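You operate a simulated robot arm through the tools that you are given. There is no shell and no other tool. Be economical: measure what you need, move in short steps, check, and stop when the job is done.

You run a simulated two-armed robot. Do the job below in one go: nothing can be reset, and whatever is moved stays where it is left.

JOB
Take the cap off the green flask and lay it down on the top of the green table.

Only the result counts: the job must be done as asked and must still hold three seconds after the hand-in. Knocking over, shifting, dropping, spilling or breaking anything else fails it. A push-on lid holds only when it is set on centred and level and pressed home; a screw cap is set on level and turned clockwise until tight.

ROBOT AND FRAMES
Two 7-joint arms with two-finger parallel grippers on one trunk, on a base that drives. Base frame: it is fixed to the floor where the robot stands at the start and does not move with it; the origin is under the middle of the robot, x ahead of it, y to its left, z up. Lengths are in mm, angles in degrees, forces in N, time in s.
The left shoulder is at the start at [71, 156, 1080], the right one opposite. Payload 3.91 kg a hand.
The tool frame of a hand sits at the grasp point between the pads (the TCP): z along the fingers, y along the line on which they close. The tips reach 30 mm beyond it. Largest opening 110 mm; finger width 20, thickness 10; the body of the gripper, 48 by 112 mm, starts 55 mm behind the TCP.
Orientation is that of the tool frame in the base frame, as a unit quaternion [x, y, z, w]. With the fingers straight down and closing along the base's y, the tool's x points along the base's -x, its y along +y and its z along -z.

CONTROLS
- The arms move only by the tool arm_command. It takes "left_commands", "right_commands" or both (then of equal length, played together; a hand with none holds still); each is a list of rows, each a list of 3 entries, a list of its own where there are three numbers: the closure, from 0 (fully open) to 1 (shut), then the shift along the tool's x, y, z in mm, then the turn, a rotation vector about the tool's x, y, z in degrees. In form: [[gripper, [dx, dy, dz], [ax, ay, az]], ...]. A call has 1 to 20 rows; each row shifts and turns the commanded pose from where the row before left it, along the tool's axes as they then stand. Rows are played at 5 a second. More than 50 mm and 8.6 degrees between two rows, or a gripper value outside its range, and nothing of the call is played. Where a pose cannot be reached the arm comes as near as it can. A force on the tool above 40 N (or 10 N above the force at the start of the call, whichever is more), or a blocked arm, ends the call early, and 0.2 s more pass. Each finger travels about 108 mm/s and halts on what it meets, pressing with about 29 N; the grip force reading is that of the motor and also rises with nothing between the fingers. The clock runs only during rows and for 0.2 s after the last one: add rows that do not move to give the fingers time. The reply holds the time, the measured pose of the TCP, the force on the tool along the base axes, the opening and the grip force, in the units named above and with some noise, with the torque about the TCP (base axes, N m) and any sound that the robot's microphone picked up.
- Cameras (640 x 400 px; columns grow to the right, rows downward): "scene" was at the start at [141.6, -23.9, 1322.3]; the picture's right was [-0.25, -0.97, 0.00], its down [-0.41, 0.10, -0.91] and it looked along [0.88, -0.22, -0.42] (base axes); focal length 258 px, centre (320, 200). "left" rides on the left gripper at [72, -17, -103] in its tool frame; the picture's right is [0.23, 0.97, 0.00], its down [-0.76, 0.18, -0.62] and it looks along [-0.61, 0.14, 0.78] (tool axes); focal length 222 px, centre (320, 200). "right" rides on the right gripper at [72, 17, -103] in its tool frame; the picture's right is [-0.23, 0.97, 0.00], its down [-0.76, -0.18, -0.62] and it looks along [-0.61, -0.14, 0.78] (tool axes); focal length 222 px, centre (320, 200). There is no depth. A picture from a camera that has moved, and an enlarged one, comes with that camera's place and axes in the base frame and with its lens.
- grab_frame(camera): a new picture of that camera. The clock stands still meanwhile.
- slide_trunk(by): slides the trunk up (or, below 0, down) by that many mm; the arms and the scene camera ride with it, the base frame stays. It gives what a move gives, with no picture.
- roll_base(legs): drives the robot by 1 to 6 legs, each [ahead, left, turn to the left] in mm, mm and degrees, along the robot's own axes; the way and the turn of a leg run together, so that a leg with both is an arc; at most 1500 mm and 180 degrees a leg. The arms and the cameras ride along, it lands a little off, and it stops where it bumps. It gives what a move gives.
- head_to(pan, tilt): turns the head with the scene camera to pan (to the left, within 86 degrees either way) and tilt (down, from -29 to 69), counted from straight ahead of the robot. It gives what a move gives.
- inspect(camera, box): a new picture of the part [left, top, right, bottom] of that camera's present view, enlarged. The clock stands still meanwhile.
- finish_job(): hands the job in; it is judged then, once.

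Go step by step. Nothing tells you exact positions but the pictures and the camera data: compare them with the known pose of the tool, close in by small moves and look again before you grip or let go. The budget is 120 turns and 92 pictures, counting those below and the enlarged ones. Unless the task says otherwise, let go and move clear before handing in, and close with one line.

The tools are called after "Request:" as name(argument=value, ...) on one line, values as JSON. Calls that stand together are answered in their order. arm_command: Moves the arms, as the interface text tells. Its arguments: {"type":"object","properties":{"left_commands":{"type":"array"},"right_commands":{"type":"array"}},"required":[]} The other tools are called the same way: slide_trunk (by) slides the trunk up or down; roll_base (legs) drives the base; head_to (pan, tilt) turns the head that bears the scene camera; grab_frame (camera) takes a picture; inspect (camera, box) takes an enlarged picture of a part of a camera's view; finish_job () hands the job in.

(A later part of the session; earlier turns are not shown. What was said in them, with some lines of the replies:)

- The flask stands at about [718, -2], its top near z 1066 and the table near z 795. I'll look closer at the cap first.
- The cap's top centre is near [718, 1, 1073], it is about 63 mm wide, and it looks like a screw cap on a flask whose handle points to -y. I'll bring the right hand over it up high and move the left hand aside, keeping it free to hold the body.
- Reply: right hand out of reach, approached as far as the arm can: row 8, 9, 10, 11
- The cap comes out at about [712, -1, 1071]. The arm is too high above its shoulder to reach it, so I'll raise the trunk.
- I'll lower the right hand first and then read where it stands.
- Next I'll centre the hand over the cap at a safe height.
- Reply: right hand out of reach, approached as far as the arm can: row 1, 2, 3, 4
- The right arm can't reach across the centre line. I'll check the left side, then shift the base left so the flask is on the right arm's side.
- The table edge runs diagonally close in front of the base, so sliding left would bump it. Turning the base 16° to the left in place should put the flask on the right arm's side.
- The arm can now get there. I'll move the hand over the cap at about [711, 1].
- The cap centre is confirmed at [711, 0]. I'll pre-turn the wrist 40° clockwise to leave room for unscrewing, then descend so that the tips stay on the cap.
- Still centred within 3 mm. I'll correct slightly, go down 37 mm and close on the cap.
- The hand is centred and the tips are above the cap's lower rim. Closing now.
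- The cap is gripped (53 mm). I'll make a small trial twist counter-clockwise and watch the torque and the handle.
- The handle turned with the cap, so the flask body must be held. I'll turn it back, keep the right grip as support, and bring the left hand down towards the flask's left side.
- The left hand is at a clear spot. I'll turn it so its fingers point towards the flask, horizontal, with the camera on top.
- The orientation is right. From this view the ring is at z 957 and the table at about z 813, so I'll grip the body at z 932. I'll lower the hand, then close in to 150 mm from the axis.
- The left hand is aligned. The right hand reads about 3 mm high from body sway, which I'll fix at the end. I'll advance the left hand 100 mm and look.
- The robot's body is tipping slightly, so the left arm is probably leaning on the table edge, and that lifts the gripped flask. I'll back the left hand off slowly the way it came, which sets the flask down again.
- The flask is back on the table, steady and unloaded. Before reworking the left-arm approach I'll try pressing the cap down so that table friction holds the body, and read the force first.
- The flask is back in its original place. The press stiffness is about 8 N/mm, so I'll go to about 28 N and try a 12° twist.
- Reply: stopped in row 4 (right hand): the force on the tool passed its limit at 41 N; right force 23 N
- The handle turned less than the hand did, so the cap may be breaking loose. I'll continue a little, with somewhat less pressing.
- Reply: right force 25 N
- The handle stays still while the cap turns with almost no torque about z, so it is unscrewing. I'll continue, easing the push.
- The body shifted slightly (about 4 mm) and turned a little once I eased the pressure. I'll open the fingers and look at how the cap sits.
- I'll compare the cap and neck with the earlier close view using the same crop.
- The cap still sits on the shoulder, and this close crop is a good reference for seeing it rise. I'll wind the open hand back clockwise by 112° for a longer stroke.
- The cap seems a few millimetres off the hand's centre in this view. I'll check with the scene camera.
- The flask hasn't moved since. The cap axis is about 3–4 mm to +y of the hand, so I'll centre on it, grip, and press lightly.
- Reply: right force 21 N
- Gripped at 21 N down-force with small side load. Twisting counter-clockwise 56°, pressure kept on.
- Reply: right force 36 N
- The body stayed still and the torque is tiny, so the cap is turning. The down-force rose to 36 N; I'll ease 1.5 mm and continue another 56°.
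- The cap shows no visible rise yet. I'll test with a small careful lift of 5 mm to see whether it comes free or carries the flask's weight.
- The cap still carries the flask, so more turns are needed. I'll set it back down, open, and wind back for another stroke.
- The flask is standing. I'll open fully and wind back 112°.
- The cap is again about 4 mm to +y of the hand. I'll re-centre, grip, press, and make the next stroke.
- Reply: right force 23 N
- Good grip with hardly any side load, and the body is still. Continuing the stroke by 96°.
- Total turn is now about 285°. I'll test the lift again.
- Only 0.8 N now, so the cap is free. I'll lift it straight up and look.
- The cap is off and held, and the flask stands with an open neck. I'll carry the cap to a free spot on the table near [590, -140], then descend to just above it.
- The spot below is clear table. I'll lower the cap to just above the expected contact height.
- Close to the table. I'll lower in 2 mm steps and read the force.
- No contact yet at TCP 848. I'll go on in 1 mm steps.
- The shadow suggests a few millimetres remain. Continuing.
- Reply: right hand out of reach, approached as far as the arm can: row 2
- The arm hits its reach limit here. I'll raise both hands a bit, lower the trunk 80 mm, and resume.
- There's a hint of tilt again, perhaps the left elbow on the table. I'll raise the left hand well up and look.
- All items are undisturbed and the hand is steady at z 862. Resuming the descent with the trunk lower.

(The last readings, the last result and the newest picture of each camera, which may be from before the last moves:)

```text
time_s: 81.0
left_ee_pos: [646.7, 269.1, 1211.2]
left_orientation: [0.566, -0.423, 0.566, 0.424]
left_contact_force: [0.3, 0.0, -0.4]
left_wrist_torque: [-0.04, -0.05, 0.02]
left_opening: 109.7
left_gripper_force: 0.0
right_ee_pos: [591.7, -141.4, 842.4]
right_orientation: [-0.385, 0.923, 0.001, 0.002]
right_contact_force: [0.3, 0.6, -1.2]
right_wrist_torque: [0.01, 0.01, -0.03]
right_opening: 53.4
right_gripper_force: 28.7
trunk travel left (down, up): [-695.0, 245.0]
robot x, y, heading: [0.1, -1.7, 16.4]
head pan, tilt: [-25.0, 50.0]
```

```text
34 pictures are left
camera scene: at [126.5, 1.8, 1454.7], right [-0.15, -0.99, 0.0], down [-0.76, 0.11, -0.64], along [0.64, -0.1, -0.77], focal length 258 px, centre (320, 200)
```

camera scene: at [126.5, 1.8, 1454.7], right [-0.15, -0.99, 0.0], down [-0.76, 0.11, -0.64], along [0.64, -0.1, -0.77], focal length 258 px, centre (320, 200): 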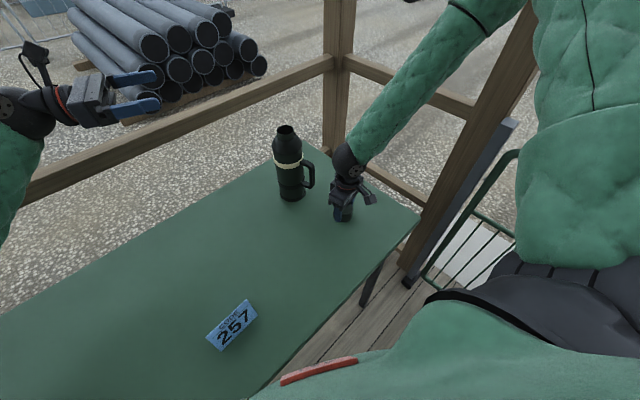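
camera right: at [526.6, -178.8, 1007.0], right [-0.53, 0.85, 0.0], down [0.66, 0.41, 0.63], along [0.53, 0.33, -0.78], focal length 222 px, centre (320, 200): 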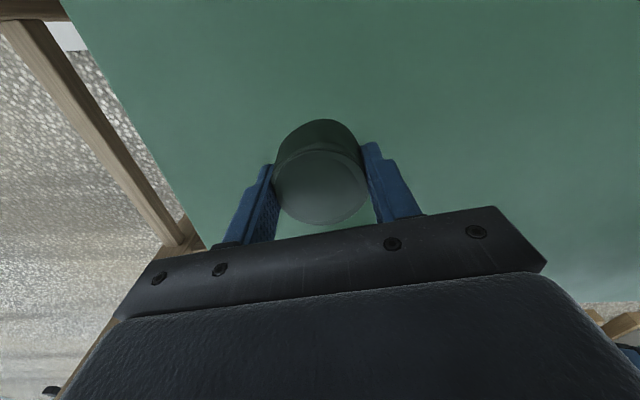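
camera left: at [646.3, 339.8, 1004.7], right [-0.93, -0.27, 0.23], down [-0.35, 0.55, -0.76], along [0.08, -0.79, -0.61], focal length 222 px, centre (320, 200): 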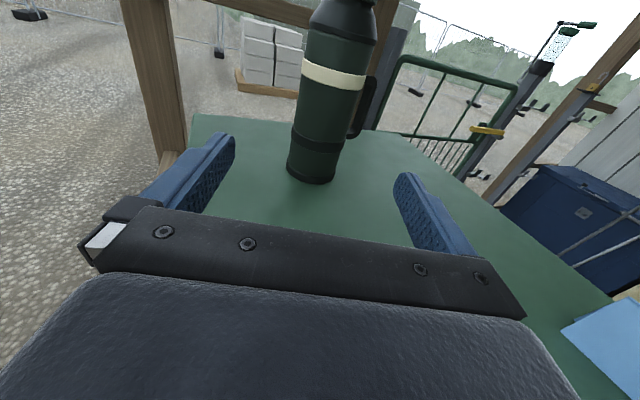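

Request:
arm_command(right_commands=[[1, [0, 0, 1], [0, 0, 0]], [1, [0, 0, 1], [0, 0, 0]], [1, [0, 0, 1], [0, 0, 0]], [1, [0, 0, 1], [0, 0, 0]], [1, [0, 0, 0], [0, 0, 0]]])

Request:
inspect(camera="scene", box=[315, 190, 365, 230])

```text
time_s: 82.2
left_ee_pos: [645.9, 270.4, 1212.0]
left_orientation: [0.566, -0.423, 0.566, 0.424]
left_contact_force: [0.1, 0.0, 0.2]
left_wrist_torque: [0.01, 0.03, 0.03]
left_opening: 109.9
left_gripper_force: 0.0
right_ee_pos: [592.8, -140.9, 840.6]
right_orientation: [-0.385, 0.923, 0.001, 0.001]
right_contact_force: [-0.4, 0.3, -0.7]
right_wrist_torque: [0.0, -0.02, 0.01]
right_opening: 53.5
right_gripper_force: 29.5
trunk travel left (down, up): [-695.0, 245.0]
robot x, y, heading: [-0.6, 3.5, 16.5]
head pan, tilt: [-25.0, 50.0]
```

```text
10.00 times, centred on (340, 210) of scene
camera zoom: at [126.5, 1.8, 1454.7], right [-0.15, -0.99, 0.0], down [-0.76, 0.11, -0.64], along [0.64, -0.1, -0.77], focal length 2579 px, centre (120, 100)
```

zoom: 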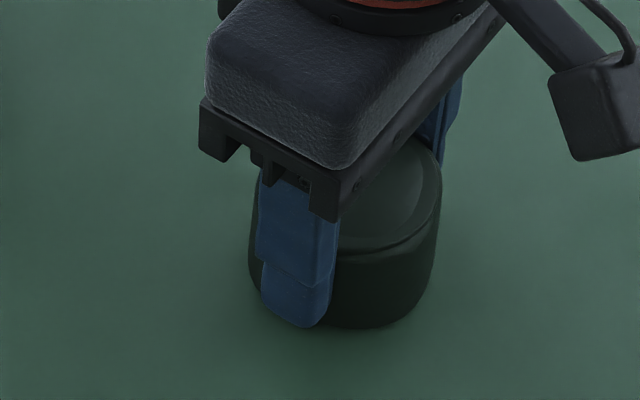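

Still no contact force, though it must be close. Continuing in 1 mm steps.

Request:
arm_command(right_commands=[[1, [0, 0, 1], [0, 0, 0]], [1, [0, 0, 1], [0, 0, 0]], [1, [0, 0, 1], [0, 0, 0]], [1, [0, 0, 1], [0, 0, 0]], [1, [0, 0, 0], [0, 0, 0]]])

```text
time_s: 83.4
left_ee_pos: [647.5, 270.4, 1211.7]
left_orientation: [0.567, -0.423, 0.567, 0.423]
left_contact_force: [-0.5, 0.2, -0.1]
left_wrist_torque: [0.01, 0.02, 0.0]
left_opening: 110.1
left_gripper_force: 0.1
right_ee_pos: [593.2, -141.9, 833.3]
right_orientation: [-0.385, 0.923, 0.001, 0.001]
right_contact_force: [-0.5, -0.4, -0.8]
right_wrist_torque: [0.01, 0.0, -0.01]
right_opening: 53.2
right_gripper_force: 28.8
trunk travel left (down, up): [-695.0, 245.0]
robot x, y, heading: [-4.3, 2.0, 16.4]
head pan, tilt: [-25.0, 50.0]
```

Request:
arm_command(right_commands=[[1, [0, 0, 1], [0, 0, 0]], [1, [0, 0, 1], [0, 0, 0]], [1, [0, 0, 1], [0, 0, 0]], [1, [0, 0, 1], [0, 0, 0]], [1, [0, 0, 0], [0, 0, 0]]])

Request:
inspect(camera="scene", box=[315, 190, 365, 230])

```text
time_s: 84.3
left_ee_pos: [644.5, 269.3, 1212.9]
left_orientation: [0.566, -0.424, 0.566, 0.424]
left_contact_force: [-0.9, 0.3, -0.4]
left_wrist_torque: [-0.01, 0.04, 0.0]
left_opening: 110.2
left_gripper_force: 0.0
right_ee_pos: [591.6, -141.6, 832.8]
right_orientation: [-0.385, 0.923, 0.002, 0.005]
right_contact_force: [-4.5, -6.4, 26.8]
right_wrist_torque: [-0.12, 0.34, 0.08]
right_opening: 53.5
right_gripper_force: 29.3
trunk travel left (down, up): [-695.0, 245.0]
robot x, y, heading: [0.1, -0.3, 16.3]
head pan, tilt: [-25.0, 50.0]
stopped in row 4 (right hand): the force on the tool passed its limit at 41 N (the readings are from after the stop); the commanded pose is now the measured one
```

```text
10.00 times, centred on (340, 210) of scene
camera zoom: at [124.7, 1.3, 1455.0], right [-0.15, -0.99, 0.0], down [-0.76, 0.12, -0.64], along [0.64, -0.1, -0.77], focal length 2579 px, centre (120, 100)
```

zoom: 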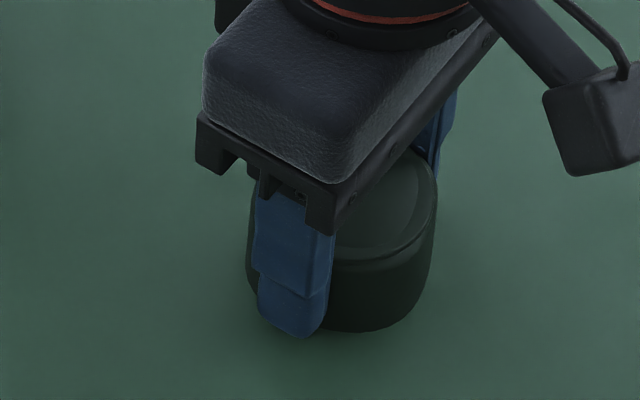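

The cap is on the table (27 N). I'll relax the pressure, then open.

Request:
arm_command(right_commands=[[1, [0, 0, -1], [0, 0, 0]], [1, [0, 0, -0.8], [0, 0, 0]], [1, [0, 0, 0], [0, 0, 0]]])

```text
time_s: 85.1
left_ee_pos: [645.3, 269.2, 1211.3]
left_orientation: [0.566, -0.423, 0.567, 0.423]
left_contact_force: [0.5, -0.2, -0.9]
left_wrist_torque: [-0.02, 0.01, -0.03]
left_opening: 109.9
left_gripper_force: 0.1
right_ee_pos: [591.7, -141.6, 833.6]
right_orientation: [-0.385, 0.923, 0.0, 0.003]
right_contact_force: [-2.9, -0.5, 6.7]
right_wrist_torque: [0.11, -0.03, 0.07]
right_opening: 53.4
right_gripper_force: 29.4
trunk travel left (down, up): [-695.0, 245.0]
robot x, y, heading: [-1.5, 3.3, 16.3]
head pan, tilt: [-25.0, 50.0]
```

Light contact at 7 N, so I'll open, let it settle, and rise clear.

Request:
arm_command(right_commands=[[0.45, [0, 0, 0], [0, 0, 0]], [0.3, [0, 0, 0], [0, 0, 0]], [0, [0, 0, 0], [0, 0, 0]], [0, [0, 0, 0], [0, 0, 0]], [0, [0, 0, -15], [0, 0, 0]], [0, [0, 0, -35], [0, 0, 0]], [0, [0, 0, -45], [0, 0, 0]], [0, [0, 0, -45], [0, 0, 0]], [0, [0, 0, -45], [0, 0, 0]], [0, [0, 0, 0], [0, 0, 0]]])

Request:
grab_frame(camera="scene")

Request:
grab_frame(camera="right")

```text
time_s: 87.3
left_ee_pos: [648.0, 271.0, 1210.0]
left_orientation: [0.566, -0.423, 0.566, 0.423]
left_contact_force: [0.2, 0.4, -0.2]
left_wrist_torque: [-0.03, 0.0, 0.01]
left_opening: 110.0
left_gripper_force: 0.1
right_ee_pos: [593.0, -140.5, 1020.9]
right_orientation: [-0.385, 0.923, 0.001, 0.002]
right_contact_force: [0.2, 0.3, -0.3]
right_wrist_torque: [-0.02, 0.02, -0.03]
right_opening: 110.0
right_gripper_force: 0.1
trunk travel left (down, up): [-695.0, 245.0]
robot x, y, heading: [1.1, 2.4, 16.2]
head pan, tilt: [-25.0, 50.0]
```

```text
31 pictures are left
camera scene: at [127.8, 1.9, 1454.5], right [-0.15, -0.99, 0.0], down [-0.76, 0.12, -0.64], along [0.63, -0.1, -0.77], focal length 258 px, centre (320, 200)
```

scene: 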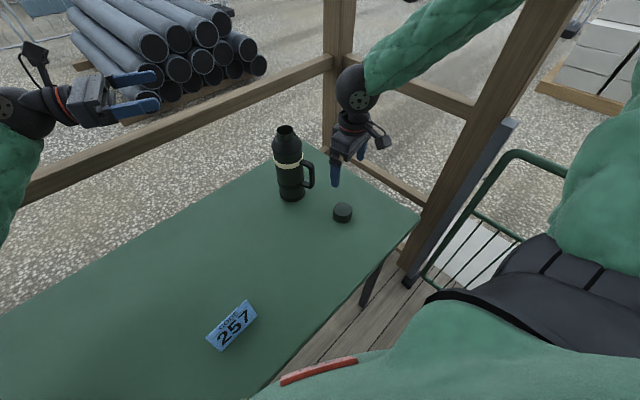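

```text
30 pictures are left
camera right: at [528.7, -181.5, 1123.1], right [-0.53, 0.85, 0.0], down [0.66, 0.41, 0.63], along [0.53, 0.33, -0.78], focal length 222 px, centre (320, 200)
```

right: 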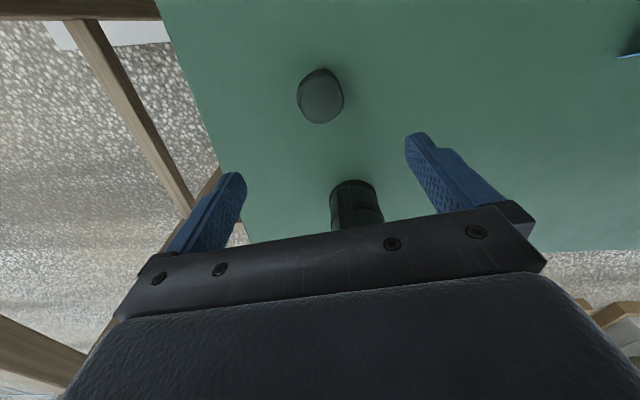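

The cap lies flat on the table, the open flask stands upright, and both hands are clear. Handing in.

Request:
finish_job()

```text
The job is handed in.
```

The cap is off the green flask and lying on the green table. The flask still stands upright, about 8 mm and 20° from where it started because it shifted while I unscrewed the cap. I saw nothing else out of place.
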